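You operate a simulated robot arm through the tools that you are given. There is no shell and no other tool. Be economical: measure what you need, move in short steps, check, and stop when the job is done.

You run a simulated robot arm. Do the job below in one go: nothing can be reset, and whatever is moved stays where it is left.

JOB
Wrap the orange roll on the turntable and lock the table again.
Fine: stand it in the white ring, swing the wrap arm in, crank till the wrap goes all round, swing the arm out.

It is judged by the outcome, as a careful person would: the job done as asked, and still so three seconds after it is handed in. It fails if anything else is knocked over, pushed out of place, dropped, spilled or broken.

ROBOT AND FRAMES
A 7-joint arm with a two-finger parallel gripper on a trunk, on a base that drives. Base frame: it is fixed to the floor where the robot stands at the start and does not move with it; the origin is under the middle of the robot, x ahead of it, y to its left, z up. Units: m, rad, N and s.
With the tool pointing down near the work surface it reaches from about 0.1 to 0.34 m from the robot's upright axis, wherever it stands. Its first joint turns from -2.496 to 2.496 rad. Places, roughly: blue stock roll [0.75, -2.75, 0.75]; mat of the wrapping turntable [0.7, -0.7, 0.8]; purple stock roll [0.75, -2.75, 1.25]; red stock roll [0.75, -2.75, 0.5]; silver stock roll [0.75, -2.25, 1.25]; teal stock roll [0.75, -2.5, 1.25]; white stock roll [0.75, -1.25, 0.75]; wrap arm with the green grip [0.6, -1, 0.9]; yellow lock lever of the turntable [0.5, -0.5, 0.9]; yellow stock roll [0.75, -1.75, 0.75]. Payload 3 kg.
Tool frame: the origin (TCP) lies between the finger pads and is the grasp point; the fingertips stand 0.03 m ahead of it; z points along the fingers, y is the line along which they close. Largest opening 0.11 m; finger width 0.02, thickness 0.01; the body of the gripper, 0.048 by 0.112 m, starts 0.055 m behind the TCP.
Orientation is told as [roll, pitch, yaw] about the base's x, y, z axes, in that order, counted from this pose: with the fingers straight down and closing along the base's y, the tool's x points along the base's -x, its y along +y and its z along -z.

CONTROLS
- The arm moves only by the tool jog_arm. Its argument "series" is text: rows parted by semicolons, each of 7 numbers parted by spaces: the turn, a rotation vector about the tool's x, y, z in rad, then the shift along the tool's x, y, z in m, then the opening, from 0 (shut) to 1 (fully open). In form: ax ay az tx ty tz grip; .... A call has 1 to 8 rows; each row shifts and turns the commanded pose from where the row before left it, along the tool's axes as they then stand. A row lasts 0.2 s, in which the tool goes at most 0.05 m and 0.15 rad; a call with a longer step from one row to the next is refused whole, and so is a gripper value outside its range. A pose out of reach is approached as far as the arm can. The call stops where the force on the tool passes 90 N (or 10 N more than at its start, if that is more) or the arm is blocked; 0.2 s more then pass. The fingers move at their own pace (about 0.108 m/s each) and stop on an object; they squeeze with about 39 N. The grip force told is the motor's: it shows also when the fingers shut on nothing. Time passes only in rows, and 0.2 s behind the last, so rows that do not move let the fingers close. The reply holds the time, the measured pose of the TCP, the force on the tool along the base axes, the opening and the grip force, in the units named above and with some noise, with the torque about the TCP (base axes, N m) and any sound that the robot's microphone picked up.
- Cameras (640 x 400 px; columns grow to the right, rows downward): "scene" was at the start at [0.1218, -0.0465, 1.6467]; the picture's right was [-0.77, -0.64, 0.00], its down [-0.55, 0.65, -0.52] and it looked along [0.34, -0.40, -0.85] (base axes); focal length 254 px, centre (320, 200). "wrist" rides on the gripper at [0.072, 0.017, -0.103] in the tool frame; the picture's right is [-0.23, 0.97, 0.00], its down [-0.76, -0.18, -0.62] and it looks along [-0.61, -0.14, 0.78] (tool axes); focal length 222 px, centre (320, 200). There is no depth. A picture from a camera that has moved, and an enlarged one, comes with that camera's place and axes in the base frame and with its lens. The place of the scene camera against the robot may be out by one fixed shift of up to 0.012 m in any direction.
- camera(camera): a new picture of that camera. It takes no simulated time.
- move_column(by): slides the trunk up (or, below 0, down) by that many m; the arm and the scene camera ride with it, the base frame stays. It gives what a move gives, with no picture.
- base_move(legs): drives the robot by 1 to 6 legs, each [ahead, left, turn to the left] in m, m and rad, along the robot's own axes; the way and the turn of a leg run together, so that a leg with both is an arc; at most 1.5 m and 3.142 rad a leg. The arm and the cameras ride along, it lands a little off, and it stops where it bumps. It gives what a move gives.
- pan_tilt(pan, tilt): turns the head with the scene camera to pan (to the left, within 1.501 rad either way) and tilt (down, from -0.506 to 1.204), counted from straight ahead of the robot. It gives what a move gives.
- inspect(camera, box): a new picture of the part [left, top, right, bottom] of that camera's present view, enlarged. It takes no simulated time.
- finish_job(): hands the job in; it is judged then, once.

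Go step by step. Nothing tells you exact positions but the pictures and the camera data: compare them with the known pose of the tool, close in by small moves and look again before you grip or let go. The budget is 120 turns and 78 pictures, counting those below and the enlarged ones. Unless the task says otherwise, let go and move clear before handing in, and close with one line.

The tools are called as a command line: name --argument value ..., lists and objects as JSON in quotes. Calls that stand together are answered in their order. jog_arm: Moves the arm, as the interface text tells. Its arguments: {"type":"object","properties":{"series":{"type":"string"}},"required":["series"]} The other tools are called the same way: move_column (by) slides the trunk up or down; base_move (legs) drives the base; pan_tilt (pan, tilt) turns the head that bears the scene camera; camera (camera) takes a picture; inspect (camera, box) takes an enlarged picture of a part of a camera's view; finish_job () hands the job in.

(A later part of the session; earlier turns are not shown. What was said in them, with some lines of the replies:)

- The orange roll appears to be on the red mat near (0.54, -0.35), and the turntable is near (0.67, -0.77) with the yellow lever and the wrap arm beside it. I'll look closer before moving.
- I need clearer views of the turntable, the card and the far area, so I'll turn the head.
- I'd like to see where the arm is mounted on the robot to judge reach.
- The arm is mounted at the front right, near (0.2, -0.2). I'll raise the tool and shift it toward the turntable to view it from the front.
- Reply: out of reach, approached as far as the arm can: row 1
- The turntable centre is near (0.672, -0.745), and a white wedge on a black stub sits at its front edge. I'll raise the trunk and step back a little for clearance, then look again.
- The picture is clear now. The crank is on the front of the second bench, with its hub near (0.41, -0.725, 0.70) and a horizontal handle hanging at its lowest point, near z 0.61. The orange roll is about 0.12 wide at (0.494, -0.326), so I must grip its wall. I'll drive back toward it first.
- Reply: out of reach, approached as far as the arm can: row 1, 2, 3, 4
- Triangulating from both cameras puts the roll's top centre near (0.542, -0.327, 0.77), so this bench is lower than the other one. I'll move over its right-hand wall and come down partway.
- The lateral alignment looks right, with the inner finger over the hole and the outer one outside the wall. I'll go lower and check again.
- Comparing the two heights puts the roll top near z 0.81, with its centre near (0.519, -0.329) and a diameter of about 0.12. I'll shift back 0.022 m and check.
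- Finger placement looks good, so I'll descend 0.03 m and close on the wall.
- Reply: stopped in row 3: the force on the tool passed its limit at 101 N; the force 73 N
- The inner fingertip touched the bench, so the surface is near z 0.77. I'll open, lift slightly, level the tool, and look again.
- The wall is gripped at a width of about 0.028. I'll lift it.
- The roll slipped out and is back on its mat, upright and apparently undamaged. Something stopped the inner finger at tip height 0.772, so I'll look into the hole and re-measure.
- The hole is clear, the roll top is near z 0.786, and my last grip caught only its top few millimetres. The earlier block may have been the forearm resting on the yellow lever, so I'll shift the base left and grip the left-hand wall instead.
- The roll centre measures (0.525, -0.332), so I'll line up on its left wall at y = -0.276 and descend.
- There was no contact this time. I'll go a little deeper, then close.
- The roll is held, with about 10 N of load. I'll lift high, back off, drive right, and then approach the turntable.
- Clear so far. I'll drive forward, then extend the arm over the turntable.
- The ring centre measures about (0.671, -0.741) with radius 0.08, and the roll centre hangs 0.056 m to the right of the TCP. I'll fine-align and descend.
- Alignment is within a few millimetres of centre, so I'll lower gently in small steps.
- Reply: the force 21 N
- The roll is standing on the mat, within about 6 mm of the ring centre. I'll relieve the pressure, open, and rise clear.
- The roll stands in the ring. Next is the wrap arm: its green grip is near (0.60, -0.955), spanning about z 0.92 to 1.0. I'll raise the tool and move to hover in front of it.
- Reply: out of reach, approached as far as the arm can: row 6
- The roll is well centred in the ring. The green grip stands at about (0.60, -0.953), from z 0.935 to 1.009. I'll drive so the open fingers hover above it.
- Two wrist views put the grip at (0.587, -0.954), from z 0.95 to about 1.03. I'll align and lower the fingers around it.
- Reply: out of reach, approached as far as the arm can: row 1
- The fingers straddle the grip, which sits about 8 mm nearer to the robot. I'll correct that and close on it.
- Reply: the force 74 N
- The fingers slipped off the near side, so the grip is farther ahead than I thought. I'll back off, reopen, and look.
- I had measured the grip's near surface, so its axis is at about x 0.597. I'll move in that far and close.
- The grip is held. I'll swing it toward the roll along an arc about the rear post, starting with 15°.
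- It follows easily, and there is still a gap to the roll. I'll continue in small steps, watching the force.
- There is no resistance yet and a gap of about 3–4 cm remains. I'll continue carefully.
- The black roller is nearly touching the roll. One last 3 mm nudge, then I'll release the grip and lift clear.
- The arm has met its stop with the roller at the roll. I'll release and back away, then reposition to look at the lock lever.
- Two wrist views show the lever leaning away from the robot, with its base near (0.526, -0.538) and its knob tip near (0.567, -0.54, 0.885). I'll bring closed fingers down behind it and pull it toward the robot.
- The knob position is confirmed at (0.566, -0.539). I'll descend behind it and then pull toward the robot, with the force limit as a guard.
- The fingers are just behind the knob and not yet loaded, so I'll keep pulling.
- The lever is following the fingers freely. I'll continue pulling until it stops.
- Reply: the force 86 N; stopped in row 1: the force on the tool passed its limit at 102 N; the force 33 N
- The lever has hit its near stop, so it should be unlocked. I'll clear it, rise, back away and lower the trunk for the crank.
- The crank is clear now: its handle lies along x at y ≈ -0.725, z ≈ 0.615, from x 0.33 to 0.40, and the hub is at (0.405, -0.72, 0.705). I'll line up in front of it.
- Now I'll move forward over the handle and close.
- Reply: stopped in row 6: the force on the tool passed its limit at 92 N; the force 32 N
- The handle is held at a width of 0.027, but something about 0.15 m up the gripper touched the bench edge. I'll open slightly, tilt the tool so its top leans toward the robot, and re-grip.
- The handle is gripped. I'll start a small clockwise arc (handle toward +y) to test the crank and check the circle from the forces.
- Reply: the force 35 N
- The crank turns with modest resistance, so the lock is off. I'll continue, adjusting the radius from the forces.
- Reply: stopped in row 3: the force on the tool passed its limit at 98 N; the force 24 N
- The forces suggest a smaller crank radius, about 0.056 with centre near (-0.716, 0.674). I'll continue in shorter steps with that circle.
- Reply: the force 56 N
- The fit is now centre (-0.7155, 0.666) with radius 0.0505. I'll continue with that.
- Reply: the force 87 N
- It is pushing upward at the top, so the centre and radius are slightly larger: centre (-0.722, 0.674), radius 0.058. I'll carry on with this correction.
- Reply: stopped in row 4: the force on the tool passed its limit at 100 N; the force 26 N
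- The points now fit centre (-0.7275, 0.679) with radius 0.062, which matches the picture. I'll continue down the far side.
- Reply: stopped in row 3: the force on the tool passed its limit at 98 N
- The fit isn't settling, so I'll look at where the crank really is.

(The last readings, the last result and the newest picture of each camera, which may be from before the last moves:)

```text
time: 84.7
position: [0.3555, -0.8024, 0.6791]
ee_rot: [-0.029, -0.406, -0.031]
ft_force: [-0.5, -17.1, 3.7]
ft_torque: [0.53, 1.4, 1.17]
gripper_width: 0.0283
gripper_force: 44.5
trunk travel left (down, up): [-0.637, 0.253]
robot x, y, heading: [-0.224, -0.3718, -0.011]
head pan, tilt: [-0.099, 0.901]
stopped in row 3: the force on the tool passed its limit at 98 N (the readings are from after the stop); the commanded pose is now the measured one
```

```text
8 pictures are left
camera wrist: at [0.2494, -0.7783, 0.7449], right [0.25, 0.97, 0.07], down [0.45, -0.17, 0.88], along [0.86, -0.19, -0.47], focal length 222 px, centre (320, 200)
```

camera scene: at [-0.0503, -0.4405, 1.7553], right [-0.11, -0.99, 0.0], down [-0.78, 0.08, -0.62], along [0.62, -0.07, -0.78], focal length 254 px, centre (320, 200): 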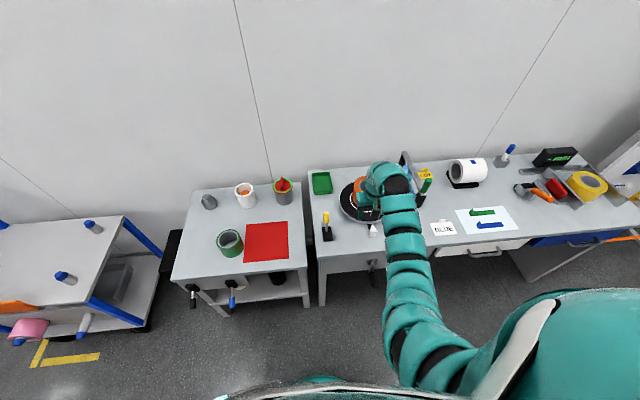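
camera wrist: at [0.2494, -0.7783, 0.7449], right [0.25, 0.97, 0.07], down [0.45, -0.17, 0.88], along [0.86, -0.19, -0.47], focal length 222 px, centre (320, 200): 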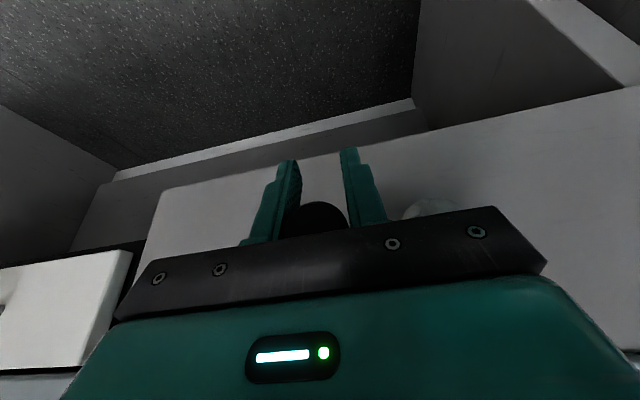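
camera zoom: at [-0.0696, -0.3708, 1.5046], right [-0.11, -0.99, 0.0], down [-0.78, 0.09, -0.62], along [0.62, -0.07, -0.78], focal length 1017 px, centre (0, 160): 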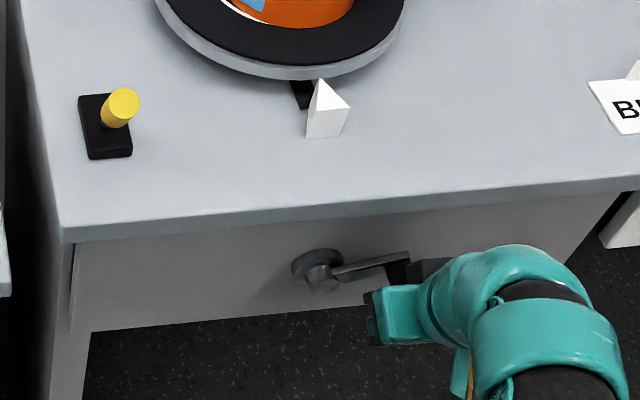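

That explains it. The crank has turned about 270° clockwise, and blue film is appearing on the roll, but the handle slid up toward the palm. The true radius is about 0.088 around (-0.715, 0.709). I'll open, re-centre on the handle and re-grip.

jog_arm --series "-0.029 0 0.03 0 0 0 0.4; 0 0 0 0 0 0 0.4; 0 0 0 -0.0126 0 -0.0294 0.4; 0 0 0 0 0 0 0.4; 0 0 0 0 0 0 0; 0 0 0 0 0 0 0; 0 0 0 0 0 0 0"

```text
time: 86.3
position: [0.3572, -0.8021, 0.7095]
ee_rot: [0.024, -0.406, -0.064]
ft_force: [-2.6, 3.8, -3.0]
ft_torque: [-0.04, 0.48, 1.1]
gripper_width: 0.0285
gripper_force: 45.5
trunk travel left (down, up): [-0.637, 0.253]
robot x, y, heading: [-0.2204, -0.3702, -0.017]
head pan, tilt: [-0.099, 0.901]
```

jog_arm --series "0.024 0 -0.058 0.0103 0.0021 0.0242 0; 0 0 0 0.0083 0.0088 0.0195 0; 0 0 0 0.0072 0.014 0.0167 0; 0 0 0 0 0 0 0"

```text
time: 87.3
position: [0.3557, -0.7757, 0.6397]
ee_rot: [-0.024, -0.402, -0.003]
ft_force: [12.0, -19.1, -27.0]
ft_torque: [-0.03, 0.45, 0.57]
gripper_width: 0.0276
gripper_force: 44.8
trunk travel left (down, up): [-0.637, 0.253]
robot x, y, heading: [-0.2199, -0.3706, -0.007]
head pan, tilt: [-0.099, 0.901]
```

Forces are low now and the path is right. I'll continue with radius 0.091.

jog_arm --series "-0.02 0 0 0.0065 0.0167 0.0153 0; 0 0 0 0.0036 0.0219 0.0084 0; 0 0 0 0.0012 0.0236 0.0028 0; 0 0 0 -0.0012 0.0236 -0.0028 0; 0 0 0 -0.0036 0.0219 -0.0084 0; 0 0 0 0 0 0 0"

```text
time: 88.7
position: [0.3578, -0.6717, 0.6297]
ee_rot: [-0.009, -0.41, -0.003]
ft_force: [16.9, -44.0, 20.7]
ft_torque: [1.47, 0.48, 1.12]
gripper_width: 0.0275
gripper_force: 44.9
trunk travel left (down, up): [-0.637, 0.253]
robot x, y, heading: [-0.2194, -0.3715, -0.011]
head pan, tilt: [-0.099, 0.901]
```

jog_arm --series "0 0 0 -0.0062 0.0145 -0.0145 0; 0 0 0 -0.0074 0.0144 -0.0173 0; 0 0 0 -0.0086 0.009 -0.02 0; 0 0 0 -0.0092 0.0031 -0.0215 0; 0 0 0 0 0 0 0"

```text
time: 89.2
position: [0.3569, -0.6662, 0.6488]
ee_rot: [-0.035, -0.412, -0.005]
ft_force: [4.5, -17.3, 3.7]
ft_torque: [0.64, 1.56, 1.17]
gripper_width: 0.0274
gripper_force: 44.4
trunk travel left (down, up): [-0.637, 0.253]
robot x, y, heading: [-0.2205, -0.3695, -0.011]
head pan, tilt: [-0.099, 0.901]
stopped in row 2: the force on the tool passed its limit at 97 N (the readings are from after the stop); the commanded pose is now the measured one
```

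It stopped at the same right-hand extreme as before, so the y limits (-0.666 to -0.802) give radius 0.068 and centre (-0.734, 0.685). The handle has slid in the fingers again, so I'll re-grip at z ≈ 0.68 and use this circle.

jog_arm --series "-0.033 0 0 0 0 0 0.4; 0 0 0 0 0 0 0.4; 0 0 0 -0.0122 0 -0.0285 0.4; 0 0 0 0 0 0 0; 0 0 0 0 0 0 0; 0 0 0 0 0 0 0"

inspect --camera "scene" --box '[340, 160, 460, 260]'

```text
time: 90.6
position: [0.3587, -0.6647, 0.6796]
ee_rot: [0.003, -0.413, -0.008]
ft_force: [9.9, -20.9, 5.4]
ft_torque: [-0.03, -1.3, 0.11]
gripper_width: 0.0276
gripper_force: 45.6
trunk travel left (down, up): [-0.637, 0.253]
robot x, y, heading: [-0.2208, -0.3714, -0.016]
head pan, tilt: [-0.099, 0.901]
```

```text
4.00 times, centred on (400, 210) of scene
camera zoom: at [-0.0688, -0.3752, 1.5052], right [-0.11, -0.99, 0.0], down [-0.78, 0.09, -0.62], along [0.62, -0.07, -0.78], focal length 1017 px, centre (0, 160)
```

zoom: 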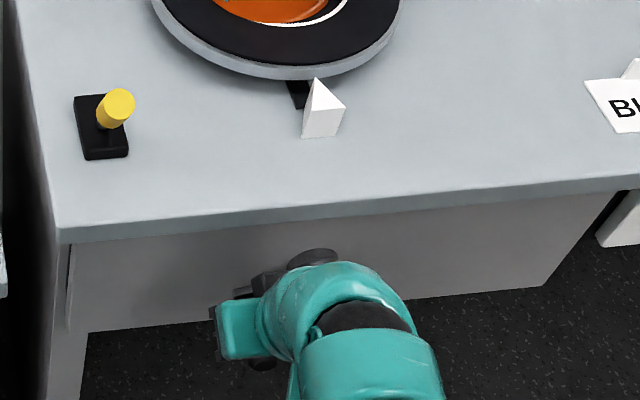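

The crank arm is now pointing toward +y and the re-grip is centred. I'll continue over the top.

jog_arm --series "0 0 0 -0.0118 -0.0045 -0.0276 0; 0 0 0 -0.0082 -0.0119 -0.0191 0; 0 0 0 -0.0061 -0.0184 -0.0142 0; 0 0 0 0 0 0 0"

```text
time: 91.6
position: [0.3565, -0.6966, 0.7485]
ee_rot: [0.001, -0.414, -0.003]
ft_force: [17.9, 16.4, 25.0]
ft_torque: [-0.08, -0.01, -0.06]
gripper_width: 0.0276
gripper_force: 44.9
trunk travel left (down, up): [-0.637, 0.253]
robot x, y, heading: [-0.2214, -0.3683, -0.015]
head pan, tilt: [-0.099, 0.901]
```

Forces are small and outward only slightly, so the circle is right. I'll continue around.

jog_arm --series "0 0 0 -0.0034 -0.0225 -0.0079 0; 0 0 0 0 -0.024 0 0; 0 0 0 0.0032 -0.0225 0.0075 0; 0 0 0 0.0061 -0.0184 0.0142 0; 0 0 0 0.0082 -0.0119 0.0191 0; 0 0 0 0 0 0 0"

```text
time: 93.0
position: [0.354, -0.7997, 0.7067]
ee_rot: [0.006, -0.403, -0.007]
ft_force: [0.3, -15.9, 2.9]
ft_torque: [0.16, 1.03, 0.29]
gripper_width: 0.027
gripper_force: 44.6
trunk travel left (down, up): [-0.637, 0.253]
robot x, y, heading: [-0.2246, -0.3693, -0.011]
head pan, tilt: [-0.099, 0.901]
```

jog_arm --series "0 0 0 0.0093 -0.0042 0.0217 0; 0 0 0 0.0093 0.0042 0.0217 0; 0 0 0 0.0082 0.0119 0.0191 0; 0 0 0 0.0061 0.0184 0.0142 0; 0 0 0 0.0032 0.0225 0.0075 0; 0 0 0 0 0.024 0 0; 0 0 0 0 0 0 0"

pan_tilt --pan -0.25 --tilt 0.7

inspect --camera "scene" --box '[270, 130, 430, 250]'

```text
time: 94.6
position: [0.3555, -0.7191, 0.6172]
ee_rot: [0.009, -0.405, -0.008]
ft_force: [-25.6, 5.6, -18.4]
ft_torque: [-0.05, -0.25, 0.11]
gripper_width: 0.0273
gripper_force: 45.2
trunk travel left (down, up): [-0.637, 0.253]
robot x, y, heading: [-0.2203, -0.3721, -0.014]
head pan, tilt: [-0.099, 0.901]
```

```text
time: 95.3
position: [0.3556, -0.7201, 0.6178]
ee_rot: [0.008, -0.407, -0.007]
ft_force: [-22.0, 6.0, -24.6]
ft_torque: [-0.11, -0.22, 0.19]
gripper_width: 0.0271
gripper_force: 45.5
trunk travel left (down, up): [-0.637, 0.253]
robot x, y, heading: [-0.2216, -0.367, -0.018]
head pan, tilt: [-0.25, 0.7]
```

```text
3.33 times, centred on (350, 190) of scene
camera zoom: at [-0.0618, -0.3877, 1.5212], right [-0.26, -0.97, 0.0], down [-0.62, 0.17, -0.76], along [0.74, -0.2, -0.65], focal length 847 px, centre (220, 233)
```

zoom: 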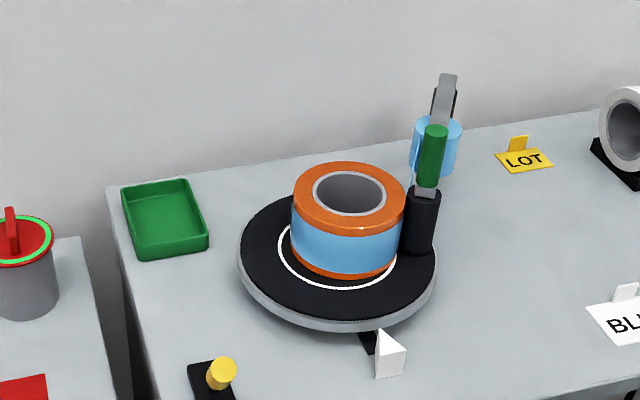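

The film now covers the whole visible side of the roll. I can't see the far side, so I'll keep cranking to be sure it goes all round.

jog_arm --series "0 0 0 -0.0012 0.0225 -0.0085 0; 0 0 0 -0.0061 0.0184 -0.0142 0; 0 0 0 -0.0082 0.0119 -0.0191 0; 0 0 0 -0.0093 0.0042 -0.0217 0; 0 0 0 0 0 0 0"

jog_arm --series "0 0 0 -0.0093 -0.0042 -0.0217 0; 0 0 0 -0.0082 -0.0119 -0.0191 0; 0 0 0 -0.0061 -0.0184 -0.0142 0; 0 0 0 -0.0032 -0.0225 -0.0075 0; 0 0 0 0 -0.024 0 0; 0 0 0 0.0032 -0.0225 0.0075 0; 0 0 0 0 0 0 0"

```text
time: 96.5
position: [0.3568, -0.6637, 0.6855]
ee_rot: [0.004, -0.416, -0.003]
ft_force: [4.8, -1.1, 0.9]
ft_torque: [0.02, -0.98, 0.25]
gripper_width: 0.0272
gripper_force: 44.8
trunk travel left (down, up): [-0.637, 0.253]
robot x, y, heading: [-0.2202, -0.3707, -0.016]
head pan, tilt: [-0.25, 0.7]
```

```text
time: 98.1
position: [0.3512, -0.7674, 0.7443]
ee_rot: [0.003, -0.408, -0.01]
ft_force: [17.8, -14.1, 20.1]
ft_torque: [0.19, 1.11, 0.42]
gripper_width: 0.027
gripper_force: 44.9
trunk travel left (down, up): [-0.637, 0.253]
robot x, y, heading: [-0.2257, -0.3693, -0.017]
head pan, tilt: [-0.25, 0.7]
```

jog_arm --series "0 0 0 0.0033 -0.0184 0.0154 0; 0 0 0 0.0082 -0.0119 0.0191 0; 0 0 0 0.0093 -0.0042 0.0217 0; 0 0 0 0.0093 0.0042 0.0217 0; 0 0 0 0.0082 0.0119 0.0191 0; 0 0 0 0.0061 0.0184 0.0142 0; 0 0 0 0.0032 0.0225 0.0075 0; 0 0 0 0 0.024 0 0"

jog_arm --series "0 0 0 -0.0032 0.0225 -0.0075 0; 0 0 0 -0.0061 0.0184 -0.0142 0; 0 0 0 -0.0082 0.0119 -0.0191 0; 0 0 0 -0.0093 0.0042 -0.0217 0; 0 0 0 0 0 0 0"

jog_arm --series "0 0 0 -0.0093 -0.0042 -0.0217 0; 0 0 0 -0.0082 -0.0119 -0.0191 0; 0 0 0 -0.0061 -0.0184 -0.0142 0; 0 0 0 -0.0032 -0.0225 -0.0075 0; 0 0 0 0 -0.024 0 0; 0 0 0 0.0032 -0.0225 0.0075 0; 0 0 0 0 0 0 0"

```text
time: 99.9
position: [0.3577, -0.7174, 0.6184]
ee_rot: [0.009, -0.411, -0.005]
ft_force: [-21.3, 3.4, -4.9]
ft_torque: [0.0, -0.59, 0.2]
gripper_width: 0.0269
gripper_force: 44.7
trunk travel left (down, up): [-0.637, 0.253]
robot x, y, heading: [-0.2216, -0.3698, -0.015]
head pan, tilt: [-0.25, 0.7]
```

```text
time: 101.1
position: [0.3593, -0.6631, 0.6885]
ee_rot: [0.003, -0.412, -0.005]
ft_force: [4.4, -0.8, 1.8]
ft_torque: [-0.01, -0.88, 0.18]
gripper_width: 0.027
gripper_force: 45.4
trunk travel left (down, up): [-0.637, 0.253]
robot x, y, heading: [-0.2184, -0.3727, -0.019]
head pan, tilt: [-0.25, 0.7]
```

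```text
time: 102.7
position: [0.3569, -0.7685, 0.7461]
ee_rot: [0.004, -0.409, -0.007]
ft_force: [23.6, -10.2, 13.3]
ft_torque: [0.07, 1.01, 0.27]
gripper_width: 0.0272
gripper_force: 45.0
trunk travel left (down, up): [-0.637, 0.253]
robot x, y, heading: [-0.2207, -0.3724, -0.017]
head pan, tilt: [-0.25, 0.7]
```

jog_arm --series "0 0 0 0.0061 -0.0184 0.0142 0; 0 0 0 0.0082 -0.0119 0.0191 0; 0 0 0 0.0093 -0.0042 0.0217 0; 0 0 0 0.0093 0.0042 0.0217 0; 0 0 0 0.0082 0.0119 0.0191 0; 0 0 0 0.0061 0.0184 0.0142 0; 0 0 0 0.0032 0.0225 0.0075 0; 0 0 0 0 0.024 0 0"

inspect --camera "scene" --box '[290, 150, 410, 240]'

```text
time: 104.5
position: [0.3547, -0.7188, 0.6175]
ee_rot: [0.008, -0.407, -0.005]
ft_force: [-12.9, -0.3, 7.0]
ft_torque: [-0.01, 0.21, 0.46]
gripper_width: 0.0271
gripper_force: 45.0
trunk travel left (down, up): [-0.637, 0.253]
robot x, y, heading: [-0.2243, -0.3681, -0.012]
head pan, tilt: [-0.25, 0.7]
```

```text
4.44 times, centred on (350, 195) of scene
camera zoom: at [-0.0641, -0.3861, 1.5219], right [-0.26, -0.97, 0.0], down [-0.62, 0.17, -0.77], along [0.74, -0.2, -0.64], focal length 1130 px, centre (187, 222)
```

zoom: 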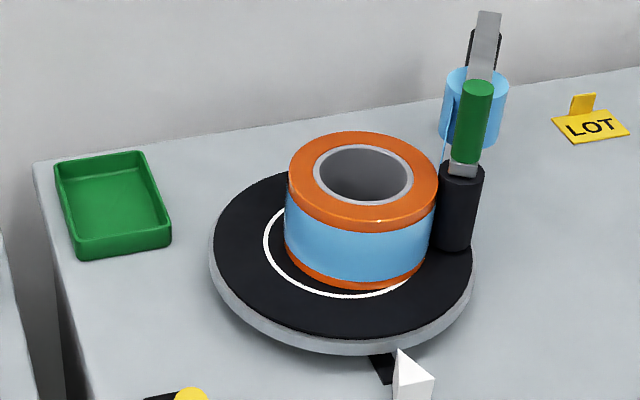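

The wrap looks complete from here. I'll add one more turn as a margin for the hidden side, then release the crank.

jog_arm --series "0 0 0 -0.0012 0.0225 -0.0085 0; 0 0 0 -0.0061 0.0184 -0.0142 0; 0 0 0 -0.0082 0.0119 -0.0191 0; 0 0 0 -0.0093 0.0042 -0.0217 0; 0 0 0 0 0 0 0"

jog_arm --series "0 0 0 -0.0093 -0.0042 -0.0217 0; 0 0 0 -0.0082 -0.0119 -0.0191 0; 0 0 0 -0.0061 -0.0184 -0.0142 0; 0 0 0 -0.0032 -0.0225 -0.0075 0; 0 0 0 0 -0.024 0 0; 0 0 0 0.0032 -0.0225 0.0075 0; 0 0 0 0 0 0 0"

jog_arm --series "0 0 0 0.0061 -0.0184 0.0142 0; 0 0 0 0.0082 -0.0119 0.0191 0; 0 0 0 0.0093 -0.0042 0.0217 0; 0 0 0 0.0093 0.0042 0.0217 0; 0 0 0 0.0082 0.0119 0.0191 0; 0 0 0 0.0061 0.0184 0.0142 0; 0 0 0 0.0032 0.0225 0.0075 0; 0 0 0 0 0 0 0"

```text
time: 105.7
position: [0.3548, -0.6643, 0.6861]
ee_rot: [0.006, -0.41, -0.008]
ft_force: [-5.7, -4.3, -0.1]
ft_torque: [0.02, 0.01, 0.22]
gripper_width: 0.0271
gripper_force: 44.8
trunk travel left (down, up): [-0.637, 0.253]
robot x, y, heading: [-0.22, -0.3699, -0.016]
head pan, tilt: [-0.25, 0.7]
```

```text
time: 107.3
position: [0.3543, -0.7672, 0.7468]
ee_rot: [0.002, -0.415, -0.007]
ft_force: [20.5, -16.3, 24.6]
ft_torque: [0.16, 0.25, 0.3]
gripper_width: 0.0275
gripper_force: 44.9
trunk travel left (down, up): [-0.637, 0.253]
robot x, y, heading: [-0.2209, -0.3706, -0.012]
head pan, tilt: [-0.25, 0.7]
```

```text
time: 109.1
position: [0.3511, -0.7428, 0.6143]
ee_rot: [0.007, -0.402, -0.006]
ft_force: [-11.6, -1.2, -25.3]
ft_torque: [0.04, 0.21, 0.32]
gripper_width: 0.0271
gripper_force: 45.3
trunk travel left (down, up): [-0.637, 0.253]
robot x, y, heading: [-0.221, -0.3701, -0.016]
head pan, tilt: [-0.25, 0.7]
```

The table has been cranked enough. I'll release the handle, back off, straighten the tool and raise everything for the lever.

jog_arm --series "0 0 0 0 0 0 0.5; 0 0 0 0 0 0 0.5; 0 0 0 0 0 0 0.5"

base_move --legs '[[-0.2, 0, 0.014]]'

jog_arm --series "0 0.135 0 0 0 0 0; 0 0.135 0 0 0 0 0; 0 0.135 0 0 0 0 0; 0 0 0 0 0 -0.04 0; 0 0 0 0 0 -0.04 0; 0 0 0 0 0 -0.04 0; 0 0 0 0 0 -0.04 0; 0 0 0 0 0 0 0"

move_column --by 0.25

base_move --legs '[[0, 0.28, 0]]'

```text
time: 109.9
position: [0.3529, -0.7433, 0.6176]
ee_rot: [0.005, -0.409, -0.003]
ft_force: [0.1, 0.3, -0.5]
ft_torque: [0.03, -0.01, -0.01]
gripper_width: 0.055
gripper_force: 0.1
trunk travel left (down, up): [-0.637, 0.253]
robot x, y, heading: [-0.2182, -0.371, -0.012]
head pan, tilt: [-0.25, 0.7]
```

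```text
time: 111.5
position: [0.1603, -0.7318, 0.6178]
ee_rot: [0.005, -0.409, 0.01]
ft_force: [-0.1, 0.7, 0.2]
ft_torque: [0.04, -0.04, 0.02]
gripper_width: 0.0551
gripper_force: 0.1
trunk travel left (down, up): [-0.637, 0.253]
robot x, y, heading: [-0.4218, -0.3694, 0.008]
head pan, tilt: [-0.25, 0.7]
```

```text
time: 113.3
position: [0.1608, -0.7326, 0.7777]
ee_rot: [0.003, -0.004, 0.013]
ft_force: [0.4, -0.1, -0.2]
ft_torque: [0.0, -0.02, 0.0]
gripper_width: 0.0001
gripper_force: 37.7
trunk travel left (down, up): [-0.637, 0.253]
robot x, y, heading: [-0.4219, -0.3712, 0.005]
head pan, tilt: [-0.25, 0.7]
```

```text
time: 115.9
position: [0.1602, -0.7338, 1.0281]
ee_rot: [0.005, -0.004, 0.015]
ft_force: [0.2, -0.4, 0.0]
ft_torque: [-0.03, 0.03, -0.02]
gripper_width: 0.0
gripper_force: 37.6
trunk travel left (down, up): [-0.887, 0.003]
robot x, y, heading: [-0.4247, -0.3678, 0.004]
head pan, tilt: [-0.25, 0.7]
```

```text
time: 117.8
position: [0.159, -0.4487, 1.0276]
ee_rot: [0.005, -0.003, 0.014]
ft_force: [-0.1, 0.4, 0.4]
ft_torque: [-0.02, -0.01, 0.0]
gripper_width: 0.0
gripper_force: 38.0
trunk travel left (down, up): [-0.887, 0.003]
robot x, y, heading: [-0.4199, -0.0846, 0.004]
head pan, tilt: [-0.25, 0.7]
```

base_move --legs '[[0.25, 0, 0]]'

jog_arm --series "0 0 0.014 0 -0.03 0 0; 0 0 0 0 -0.03 0 0; 0 0 0 0 -0.03 0.02 0; 0 0 0 0 0 0.04 0; 0 0 0 0 0 0.04 0; 0 0 0 0 0 0.04 0; 0 0 0 0 0 0 0"

camera --camera "wrist"

```text
time: 119.7
position: [0.411, -0.4487, 1.0269]
ee_rot: [0.003, -0.002, 0.013]
ft_force: [0.2, -0.3, 0.1]
ft_torque: [0.01, 0.03, -0.02]
gripper_width: 0.0
gripper_force: 37.3
trunk travel left (down, up): [-0.887, 0.003]
robot x, y, heading: [-0.1705, -0.0849, 0.007]
head pan, tilt: [-0.25, 0.7]
```

```text
time: 121.3
position: [0.409, -0.5404, 0.8873]
ee_rot: [0.004, -0.005, 0.003]
ft_force: [0.0, 0.3, -0.4]
ft_torque: [0.03, -0.01, 0.02]
gripper_width: 0.0
gripper_force: 37.1
trunk travel left (down, up): [-0.887, 0.003]
robot x, y, heading: [-0.1723, -0.0818, 0.009]
head pan, tilt: [-0.25, 0.7]
```

```text
4 pictures are left
camera wrist: at [0.3375, -0.5226, 0.99], right [0.23, 0.97, 0.0], down [0.76, -0.18, 0.63], along [0.61, -0.14, -0.78], focal length 222 px, centre (320, 200)
```

wrist: 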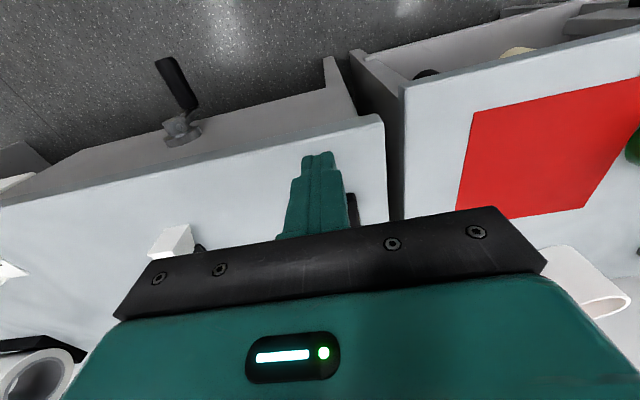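

The fingers are on the near side of the lever. I'll push it away until it stops.

jog_arm --series "0 0 0 -0.02 0 0 0; 0 0 0 -0.02 0 0 0; 0 0 0 -0.02 0 0 0; 0 0 0 -0.02 0 0 0; 0 0 0 -0.02 0 0 0; 0 0 0 0 0 0 0"

jog_arm --series "0 0 0 -0.015 0 0 0; 0 0 0 -0.01 0 0 0; 0 0 0 -0.008 0 0 0; 0 0 0 -0.006 0 0 0; 0 0 0 0 0 0 0"

```text
time: 122.7
position: [0.4906, -0.5376, 0.8874]
ee_rot: [0.006, -0.006, 0.0]
ft_force: [-0.1, 0.1, -0.5]
ft_torque: [-0.02, 0.01, 0.02]
gripper_width: 0.0003
gripper_force: 38.5
out of reach, approached as far as the arm can: row 5
trunk travel left (down, up): [-0.887, 0.003]
robot x, y, heading: [-0.1706, -0.083, 0.004]
head pan, tilt: [-0.25, 0.7]
```

```text
time: 123.9
position: [0.4974, -0.5317, 0.8948]
ee_rot: [0.004, -0.007, 0.002]
ft_force: [-0.1, -0.2, 0.6]
ft_torque: [0.02, -0.02, -0.01]
gripper_width: 0.0
gripper_force: 37.5
out of reach, approached as far as the arm can: row 1, 2, 3, 4
trunk travel left (down, up): [-0.887, 0.003]
robot x, y, heading: [-0.1706, -0.085, 0.003]
head pan, tilt: [-0.25, 0.7]
```

The arm is at full reach. I'll pull it back a bit, bring the base nearer, and finish the push with the arm.

jog_arm --series "0 0 0 0.04 0 0 0; 0 0 0 0.03 0 0 0; 0 0 0 0.03 0 0 0; 0 0 0 0.02 0 0 0; 0 0 0 0 0 0 0"

base_move --legs '[[0.09, 0, 0]]'

```text
time: 125.1
position: [0.3793, -0.5311, 0.8945]
ee_rot: [0.007, -0.002, 0.002]
ft_force: [0.4, -0.6, -0.8]
ft_torque: [-0.01, 0.04, 0.01]
gripper_width: 0.0001
gripper_force: 37.9
trunk travel left (down, up): [-0.887, 0.003]
robot x, y, heading: [-0.1681, -0.084, 0.005]
head pan, tilt: [-0.25, 0.7]
```

```text
time: 126.2
position: [0.4722, -0.5321, 0.894]
ee_rot: [0.005, -0.004, 0.0]
ft_force: [0.1, 0.4, 0.7]
ft_torque: [0.04, 0.02, 0.01]
gripper_width: 0.0002
gripper_force: 37.5
trunk travel left (down, up): [-0.887, 0.003]
robot x, y, heading: [-0.0757, -0.084, 0.007]
head pan, tilt: [-0.25, 0.7]
```

jog_arm --series "0 0 0 -0.01 -0.006 0.008 0; 0 0 0 -0.02 0 0 0; 0 0 0 -0.02 0 0 0; 0 0 0 -0.015 0 0 0; 0 0 0 0 0 0 0"

jog_arm --series "0 0 0 -0.005 0 0 0; 0 0 0 -0.005 0 0 0; 0 0 0 -0.005 0 0 0; 0 0 0 -0.004 0 0 0; 0 0 0 0 0 0 0"

```text
time: 127.4
position: [0.524, -0.5362, 0.8881]
ee_rot: [0.011, 0.008, -0.004]
ft_force: [-61.8, 8.5, -9.5]
ft_torque: [0.06, 1.45, -0.03]
gripper_width: 0.0
gripper_force: 37.9
trunk travel left (down, up): [-0.887, 0.003]
robot x, y, heading: [-0.0801, -0.0835, 0.006]
head pan, tilt: [-0.25, 0.7]
```

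```text
time: 127.8
position: [0.5246, -0.5383, 0.8812]
ee_rot: [0.014, 0.027, -0.003]
ft_force: [-30.4, 0.8, 9.9]
ft_torque: [0.28, 0.42, -0.04]
gripper_width: 0.0001
gripper_force: 37.3
trunk travel left (down, up): [-0.887, 0.003]
robot x, y, heading: [-0.0839, -0.0869, 0.002]
head pan, tilt: [-0.25, 0.7]
stopped in row 2: the force on the tool passed its limit at 94 N (the readings are from after the stop); the commanded pose is now the measured one
```

The lever has hit its far stop. I'll back off, rise, and check it together with the wrap.

jog_arm --series "-0.014 -0.027 0 0.03 0 0 0; 0 0 0 0.03 0 0 0; 0 0 0 0 0 -0.04 0.5; 0 0 0 0 0 -0.04 0.5; 0 0 0 0 0 -0.04 0.5; 0 0 0 0 0 -0.03 0.5; 0 0 0 0 0 0 0.5"

base_move --legs '[[-0.12, 0, 0], [0, -0.38, 0]]'

inspect --camera "scene" --box '[200, 100, 420, 280]'

```text
time: 129.4
position: [0.4873, -0.5539, 1.0151]
ee_rot: [0.026, -0.007, -0.001]
ft_force: [0.2, -0.8, -0.6]
ft_torque: [-0.01, 0.0, -0.03]
gripper_width: 0.055
gripper_force: 0.0
out of reach, approached as far as the arm can: row 5, 6
trunk travel left (down, up): [-0.887, 0.003]
robot x, y, heading: [-0.0803, -0.0834, 0.003]
head pan, tilt: [-0.25, 0.7]
```

```text
time: 132.7
position: [0.3647, -0.9331, 1.0142]
ee_rot: [0.029, -0.007, -0.004]
ft_force: [-0.7, 0.3, -0.6]
ft_torque: [0.02, 0.03, 0.02]
gripper_width: 0.0548
gripper_force: 0.1
trunk travel left (down, up): [-0.887, 0.003]
robot x, y, heading: [-0.2028, -0.4663, 0.003]
head pan, tilt: [-0.25, 0.7]
```

```text
2.22 times, centred on (310, 190) of scene
camera zoom: at [-0.0426, -0.4787, 1.7714], right [-0.25, -0.97, 0.0], down [-0.62, 0.16, -0.76], along [0.74, -0.19, -0.64], focal length 565 px, centre (342, 222)
```

zoom: 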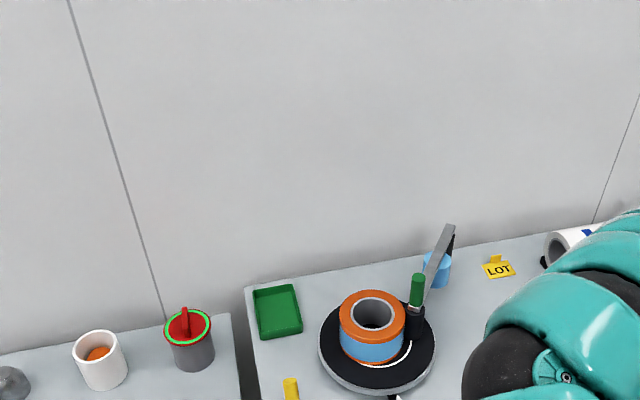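

The wrap covers the roll and everything else is in place. Now I'll approach the green grip again, at about (0.634, -0.824), to swing the arm out.

jog_arm --series "0.027 0 0 0 0.036 0.007 0.5; 0 0 0 0 0.036 0.007 0.5; 0 0 0 0 0.036 0.007 0.5; 0 0 0 0 0 0 0.5"

base_move --legs '[[0.2, 0, 0]]'

```text
time: 133.7
position: [0.3881, -0.8352, 0.9823]
ee_rot: [0.001, -0.003, -0.003]
ft_force: [-0.4, -0.7, 0.0]
ft_torque: [0.03, -0.03, 0.01]
gripper_width: 0.0551
gripper_force: 0.0
out of reach, approached as far as the arm can: row 1, 2, 3
trunk travel left (down, up): [-0.887, 0.003]
robot x, y, heading: [-0.2025, -0.4646, 0.004]
head pan, tilt: [-0.25, 0.7]
```

```text
time: 135.3
position: [0.5913, -0.8343, 0.9827]
ee_rot: [0.001, -0.004, -0.003]
ft_force: [-0.5, -0.1, -0.7]
ft_torque: [0.01, 0.01, 0.0]
gripper_width: 0.055
gripper_force: 0.1
trunk travel left (down, up): [-0.887, 0.003]
robot x, y, heading: [0.0023, -0.4642, 0.004]
head pan, tilt: [-0.25, 0.7]
```

jog_arm --series "0 0 0 0 0.01 -0.009 0.5; 0 0 0 -0.022 0 0 0.5; 0 0 0 -0.022 0 0 0.5; 0 0 0 0 0 0 0.5; 0 0 0 0 0 0 0; 0 0 0 0 0 0 0; 0 0 0 0 0 0 0"

```text
time: 136.6
position: [0.6342, -0.8202, 0.9813]
ee_rot: [0.012, 0.019, 0.001]
ft_force: [0.3, -0.9, -0.8]
ft_torque: [0.04, 0.01, 0.01]
gripper_width: 0.0
gripper_force: 37.5
out of reach, approached as far as the arm can: row 1
trunk travel left (down, up): [-0.887, 0.003]
robot x, y, heading: [0.001, -0.4644, 0.002]
head pan, tilt: [-0.25, 0.7]
stopped in row 6: the force on the tool passed its limit at 101 N (the readings are from after the stop); the commanded pose is now the measured one
```

The fingers closed on nothing, so I need a look.

camera --camera "wrist"

```text
2 pictures are left
camera wrist: at [0.564, -0.8038, 1.0865], right [0.23, 0.97, 0.01], down [0.77, -0.18, 0.61], along [0.59, -0.13, -0.8], focal length 222 px, centre (320, 200)
```

wrist: 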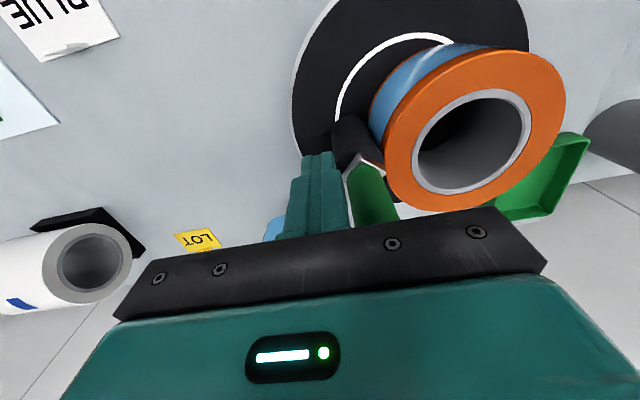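

The grip is now on the +y side of my fingers, near (0.656, -0.795). The wrap arm was nudged further in and pushed the roll off centre. I'll grip it properly and swing it out, then re-centre the roll.

jog_arm --series "0.012 -0.019 0 0.03 0 0 0; 0 0 0 0.025 0 -0.004 0; 0 0 0 0 0.0125 0 0.5; 0 0 0 0 0.0125 0 0.5; 0 0 0 0 0 0 0.5"

jog_arm --series "0 0 0 -0.03 0 0 0.5; 0 0 0 -0.03 0 0 0.5; 0 0 0 -0.016 0 0 0.5; 0 0 0 0 0 0 0.5"

```text
time: 137.8
position: [0.6, -0.8031, 0.9828]
ee_rot: [0.003, 0.006, 0.001]
ft_force: [0.8, 0.1, 0.6]
ft_torque: [0.02, -0.01, 0.03]
gripper_width: 0.055
gripper_force: 0.1
out of reach, approached as far as the arm can: row 2, 3, 4
trunk travel left (down, up): [-0.887, 0.003]
robot x, y, heading: [0.0007, -0.4618, 0.003]
head pan, tilt: [-0.25, 0.7]
```

```text
time: 138.8
position: [0.6759, -0.8019, 0.9841]
ee_rot: [0.001, 0.003, 0.001]
ft_force: [-0.1, -0.1, 0.1]
ft_torque: [-0.01, 0.0, 0.0]
gripper_width: 0.055
gripper_force: 0.0
trunk travel left (down, up): [-0.887, 0.003]
robot x, y, heading: [-0.0011, -0.4587, 0.005]
head pan, tilt: [-0.25, 0.7]
```

jog_arm --series "0 0 0 0.018 0.003 0 0.5; 0 0 0 0 0 0 0; 0 0 0 0 0 0 0; 0 0 0 0 0 0 0; 0 0 0 0 0 0 0"

```text
time: 140.0
position: [0.6563, -0.7988, 0.9828]
ee_rot: [0.001, 0.003, 0.003]
ft_force: [-7.0, 8.8, 0.3]
ft_torque: [-0.37, 0.18, 0.2]
gripper_width: 0.0262
gripper_force: 45.3
trunk travel left (down, up): [-0.887, 0.003]
robot x, y, heading: [0.0007, -0.4656, -0.0]
head pan, tilt: [-0.25, 0.7]
```

Gripped. Now I'll swing the arm back out along its arc.

jog_arm --series "0 0 0 0.0163 -0.0172 0 0; 0 0 0 0.0113 -0.0182 0 0; 0 0 0 0.0097 -0.0192 0 0; 0 0 0 0.008 -0.0199 0 0; 0 0 0 0.0063 -0.0205 0 0; 0 0 0 0.0044 -0.021 0 0; 0 0 0 0.0026 -0.0213 0 0; 0 0 0 0.0007 -0.016 0 0"

```text
time: 141.8
position: [0.5995, -0.9499, 0.9833]
ee_rot: [0.001, 0.0, 0.003]
ft_force: [-0.2, 0.3, 16.8]
ft_torque: [-0.25, -0.15, 0.34]
gripper_width: 0.0259
gripper_force: 45.1
trunk travel left (down, up): [-0.887, 0.003]
robot x, y, heading: [-0.0035, -0.4594, 0.0]
head pan, tilt: [-0.25, 0.7]
```

The wrap arm is back at its rest position. I'll release, back off, and move over the table to view the roll against the ring.

jog_arm --series "0 0 0 0 0 0 0.5; 0 0 0 0 0 0 0.5; 0 0 0 0.04 0 0 0.5; 0 0 0 0.03 0.01 0 0.5; 0 0 0 0 0.04 0 0.5; 0 0 0 0 0.045 0 0.2; 0 0 0 0 0.045 0 0; 0 0 0 0 0.045 0 0"

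jog_arm --series "0 0 0 -0.035 0.005 -0.01 0; 0 0 0 -0.035 0 -0.01 0; 0 0 0 -0.035 0 -0.01 0; 0 0 0 0 0 0 0"

```text
time: 143.6
position: [0.6006, -0.8027, 0.983]
ee_rot: [-0.001, 0.002, 0.002]
ft_force: [-0.9, -0.1, 0.7]
ft_torque: [-0.01, -0.01, 0.01]
gripper_width: 0.0
gripper_force: 37.8
out of reach, approached as far as the arm can: row 5, 6, 7, 8
trunk travel left (down, up): [-0.887, 0.003]
robot x, y, heading: [0.0008, -0.4595, 0.002]
head pan, tilt: [-0.25, 0.7]
```

```text
time: 144.6
position: [0.7033, -0.7981, 1.0141]
ee_rot: [0.004, 0.001, 0.003]
ft_force: [0.0, -0.1, 0.1]
ft_torque: [0.03, -0.01, -0.02]
gripper_width: 0.0
gripper_force: 38.1
trunk travel left (down, up): [-0.887, 0.003]
robot x, y, heading: [0.0021, -0.4635, 0.001]
head pan, tilt: [-0.25, 0.7]
```

jog_arm --series "0 0 0 0.028 0 0 0; 0 0 0 0.025 0 0 0; 0 0 0 0 0 0 0"

camera --camera "wrist"

```text
time: 145.4
position: [0.6507, -0.7993, 1.0156]
ee_rot: [0.004, 0.002, 0.002]
ft_force: [-0.2, -1.0, -0.2]
ft_torque: [0.03, 0.02, 0.03]
gripper_width: 0.0
gripper_force: 38.0
trunk travel left (down, up): [-0.887, 0.003]
robot x, y, heading: [0.0018, -0.4631, 0.003]
head pan, tilt: [-0.25, 0.7]
```

```text
1 pictures are left
camera wrist: at [0.579, -0.7817, 1.1186], right [0.23, 0.97, 0.0], down [0.76, -0.18, 0.62], along [0.61, -0.14, -0.78], focal length 222 px, centre (320, 200)
```

wrist: 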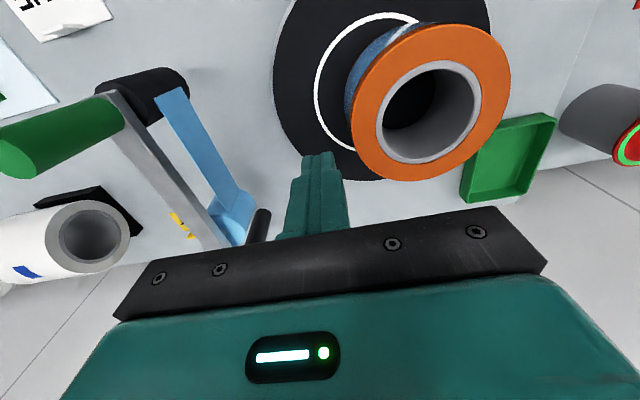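

The wrap arm is out and the film is on, but the roll sits about 0.028 m too far in +y within the ring. I'll insert closed fingers into its hole at the ring centre and spread them, which will centre the roll without touching the film.

base_move --legs '[[0, 0.05, 0]]'

jog_arm --series "0 0 0 -0.018 0.02 0 0; 0 0 0 0 0 0.03 0; 0 0 0 0 0 0.03 0; 0 0 0 0 0 0 0"

```text
time: 146.3
position: [0.6511, -0.7472, 1.0166]
ee_rot: [-0.001, 0.002, 0.004]
ft_force: [-0.1, 0.8, 1.3]
ft_torque: [-0.05, 0.01, -0.03]
gripper_width: 0.0004
gripper_force: 37.4
trunk travel left (down, up): [-0.887, 0.003]
robot x, y, heading: [-0.0029, -0.4142, 0.009]
head pan, tilt: [-0.25, 0.7]
```

```text
time: 147.3
position: [0.669, -0.7261, 0.9561]
ee_rot: [0.0, 0.001, 0.005]
ft_force: [0.9, -0.1, 0.3]
ft_torque: [0.04, -0.03, 0.01]
gripper_width: 0.0002
gripper_force: 37.5
trunk travel left (down, up): [-0.887, 0.003]
robot x, y, heading: [0.0031, -0.4108, -0.001]
head pan, tilt: [-0.25, 0.7]
```

jog_arm --series "0 0 0 0 0 0.02 0; 0 0 0 0 0 0.02 0; 0 0 0 0 0 0.01 0; 0 0 0 0 0 0.01 0; 0 0 0 0 0 0 0"

jog_arm --series "0 0 0 0 0 0.01 0; 0 0 0 0 0 0.01 0; 0 0 0 0 0 0.005 0; 0 0 0 0 0 0 0"

```text
time: 148.5
position: [0.6682, -0.7268, 0.8947]
ee_rot: [0.001, 0.002, 0.004]
ft_force: [-0.3, 0.0, 0.0]
ft_torque: [-0.02, 0.01, -0.01]
gripper_width: 0.0001
gripper_force: 37.7
trunk travel left (down, up): [-0.887, 0.003]
robot x, y, heading: [-0.0028, -0.4145, 0.003]
head pan, tilt: [-0.25, 0.7]
```

```text
time: 149.5
position: [0.6671, -0.7275, 0.8744]
ee_rot: [-0.003, -0.007, 0.003]
ft_force: [0.4, -2.3, 48.4]
ft_torque: [-0.09, 0.45, 0.06]
gripper_width: 0.0
gripper_force: 37.7
trunk travel left (down, up): [-0.887, 0.003]
robot x, y, heading: [-0.0009, -0.4142, 0.004]
head pan, tilt: [-0.25, 0.7]
```

The fingertips are in the hole and touching the mat, which puts the mat near z 0.84. That makes the ring only slightly larger than the roll, and re-scaling my measurements gives a ring centre of about (0.6575, -0.733). I'll lift a little, shift there, and spread the fingers to centre the roll.

jog_arm --series "0 0 0 0 0 -0.012 0; 0 0.007 0 0.005 -0.003 0 0; 0 0 0 0.005 -0.003 0 0; 0 0 0 0 0 0 0"

jog_arm --series "0 0 0 0 0 0 0.2; 0 0 0 0 0 0 0.4; 0 0 0 0 0 0 0.6; 0 0 0 0 0 0 0.8; 0 0 0 0 0 0 0.8; 0 0 0 0 0 0 0.8"

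```text
time: 150.5
position: [0.6584, -0.7331, 0.8825]
ee_rot: [0.002, 0.009, 0.004]
ft_force: [2.8, 6.7, 2.7]
ft_torque: [-0.13, 0.03, -0.01]
gripper_width: 0.0
gripper_force: 37.3
trunk travel left (down, up): [-0.887, 0.003]
robot x, y, heading: [-0.0003, -0.4113, 0.001]
head pan, tilt: [-0.25, 0.7]
```

```text
time: 151.9
position: [0.6566, -0.7343, 0.8832]
ee_rot: [0.001, 0.012, 0.002]
ft_force: [-6.0, 3.4, -1.0]
ft_torque: [-0.12, -0.26, -0.01]
gripper_width: 0.0435
gripper_force: 0.1
trunk travel left (down, up): [-0.887, 0.003]
robot x, y, heading: [-0.0014, -0.414, 0.004]
head pan, tilt: [-0.25, 0.7]
```

The fingers stalled symmetrically with almost no net force, so the roll is centred on the tool at (0.657, -0.734). I'll close, rise, and take the last picture from above.

jog_arm --series "0 0 0 0 0 0 0.2; 0 0 0 0 0 0 0.1; 0 0 0 0 0 0 0.1; 0 0 0 0 0 -0.03 0.1; 0 0 0 0 0 -0.04 0.1; 0 0 0 0 0 -0.04 0.1; 0 0 0 0 0 -0.02 0.1; 0 0 0 0 0 0 0.1"

base_move --legs '[[-0.2, 0, 0], [0, 0.25, 0]]'

pan_tilt --pan -0.55 --tilt 0.9

```text
time: 153.7
position: [0.6588, -0.7334, 1.0144]
ee_rot: [0.0, 0.009, 0.003]
ft_force: [-0.6, 0.6, 0.8]
ft_torque: [-0.01, 0.0, -0.02]
gripper_width: 0.0112
gripper_force: 0.1
trunk travel left (down, up): [-0.887, 0.003]
robot x, y, heading: [0.001, -0.414, -0.001]
head pan, tilt: [-0.25, 0.7]
```

```text
time: 156.7
position: [0.4576, -0.4862, 1.0133]
ee_rot: [0.001, 0.008, 0.001]
ft_force: [-0.8, 0.7, -0.4]
ft_torque: [-0.02, 0.03, 0.03]
gripper_width: 0.0109
gripper_force: 0.1
trunk travel left (down, up): [-0.887, 0.003]
robot x, y, heading: [-0.2006, -0.1665, -0.001]
head pan, tilt: [-0.25, 0.7]
```

```text
time: 157.5
position: [0.4578, -0.4882, 1.0131]
ee_rot: [0.0, 0.009, 0.0]
ft_force: [-0.7, 0.6, -0.2]
ft_torque: [-0.01, -0.01, -0.03]
gripper_width: 0.0113
gripper_force: 0.0
trunk travel left (down, up): [-0.887, 0.003]
robot x, y, heading: [-0.2021, -0.1637, -0.002]
head pan, tilt: [-0.55, 0.901]
```

I'll use the viewing position that gave a clear picture before.

base_move --legs '[[0, -0.275, 0]]'

jog_arm --series "0 0 0 0.02 -0.04 -0.02 0.1; 0 0 0 0.02 -0.04 -0.02 0.1; 0 0 0 0.02 -0.04 -0.02 0.1; 0 0 0 0.01 -0.04 -0.02 0.1; 0 0 0 0 0 0 0.1"

pan_tilt --pan -0.1 --tilt 0.9

```text
time: 159.5
position: [0.458, -0.7611, 1.0127]
ee_rot: [0.002, 0.009, 0.003]
ft_force: [-0.3, -0.7, 0.1]
ft_torque: [-0.01, 0.01, 0.0]
gripper_width: 0.0108
gripper_force: 0.0
trunk travel left (down, up): [-0.887, 0.003]
robot x, y, heading: [-0.1967, -0.4407, 0.001]
head pan, tilt: [-0.55, 0.901]
```

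```text
time: 160.7
position: [0.4057, -0.9298, 1.085]
ee_rot: [0.0, 0.008, 0.005]
ft_force: [0.3, 0.0, 0.7]
ft_torque: [0.0, 0.01, -0.02]
gripper_width: 0.0112
gripper_force: 0.2
out of reach, approached as far as the arm can: row 2, 3
trunk travel left (down, up): [-0.887, 0.003]
robot x, y, heading: [-0.1977, -0.441, -0.003]
head pan, tilt: [-0.55, 0.901]
```

```text
time: 161.6
position: [0.4061, -0.9303, 1.0839]
ee_rot: [0.001, 0.009, 0.003]
ft_force: [-0.2, -0.7, -0.8]
ft_torque: [0.04, 0.0, -0.01]
gripper_width: 0.0114
gripper_force: 0.1
trunk travel left (down, up): [-0.887, 0.003]
robot x, y, heading: [-0.1992, -0.4391, 0.007]
head pan, tilt: [-0.099, 0.901]
```

inspect --camera "scene" --box '[300, 140, 460, 270]'

```text
3.08 times, centred on (380, 205) of scene
camera zoom: at [-0.0468, -0.4416, 1.7552], right [-0.1, -1.0, 0.0], down [-0.78, 0.08, -0.62], along [0.62, -0.06, -0.78], focal length 782 px, centre (135, 185)
```

zoom: 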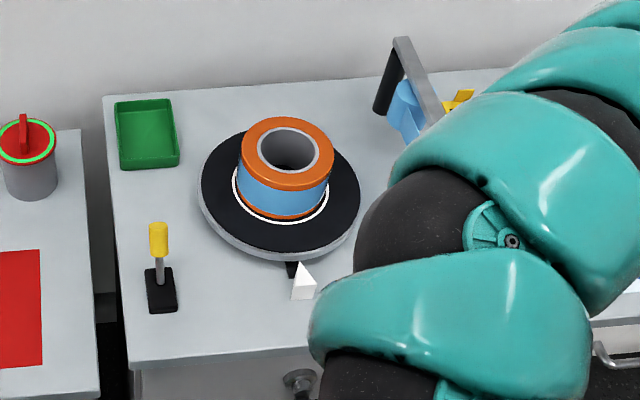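

The last picture shows the wrapped roll standing concentric in the white ring, the wrap arm swung out, and the lever back at its starting (locked) lean. The gripper is empty and clear, so I'm handing in.

finish_job

```text
The job is handed in.
```

The orange roll is wrapped and standing in the white ring, the wrap arm is swung out, and the turntable is locked. I had to re-centre the roll after the wrap arm pushed it aside. The back of the roll was never in view, so I cranked about five turns to be sure the film goes all round.
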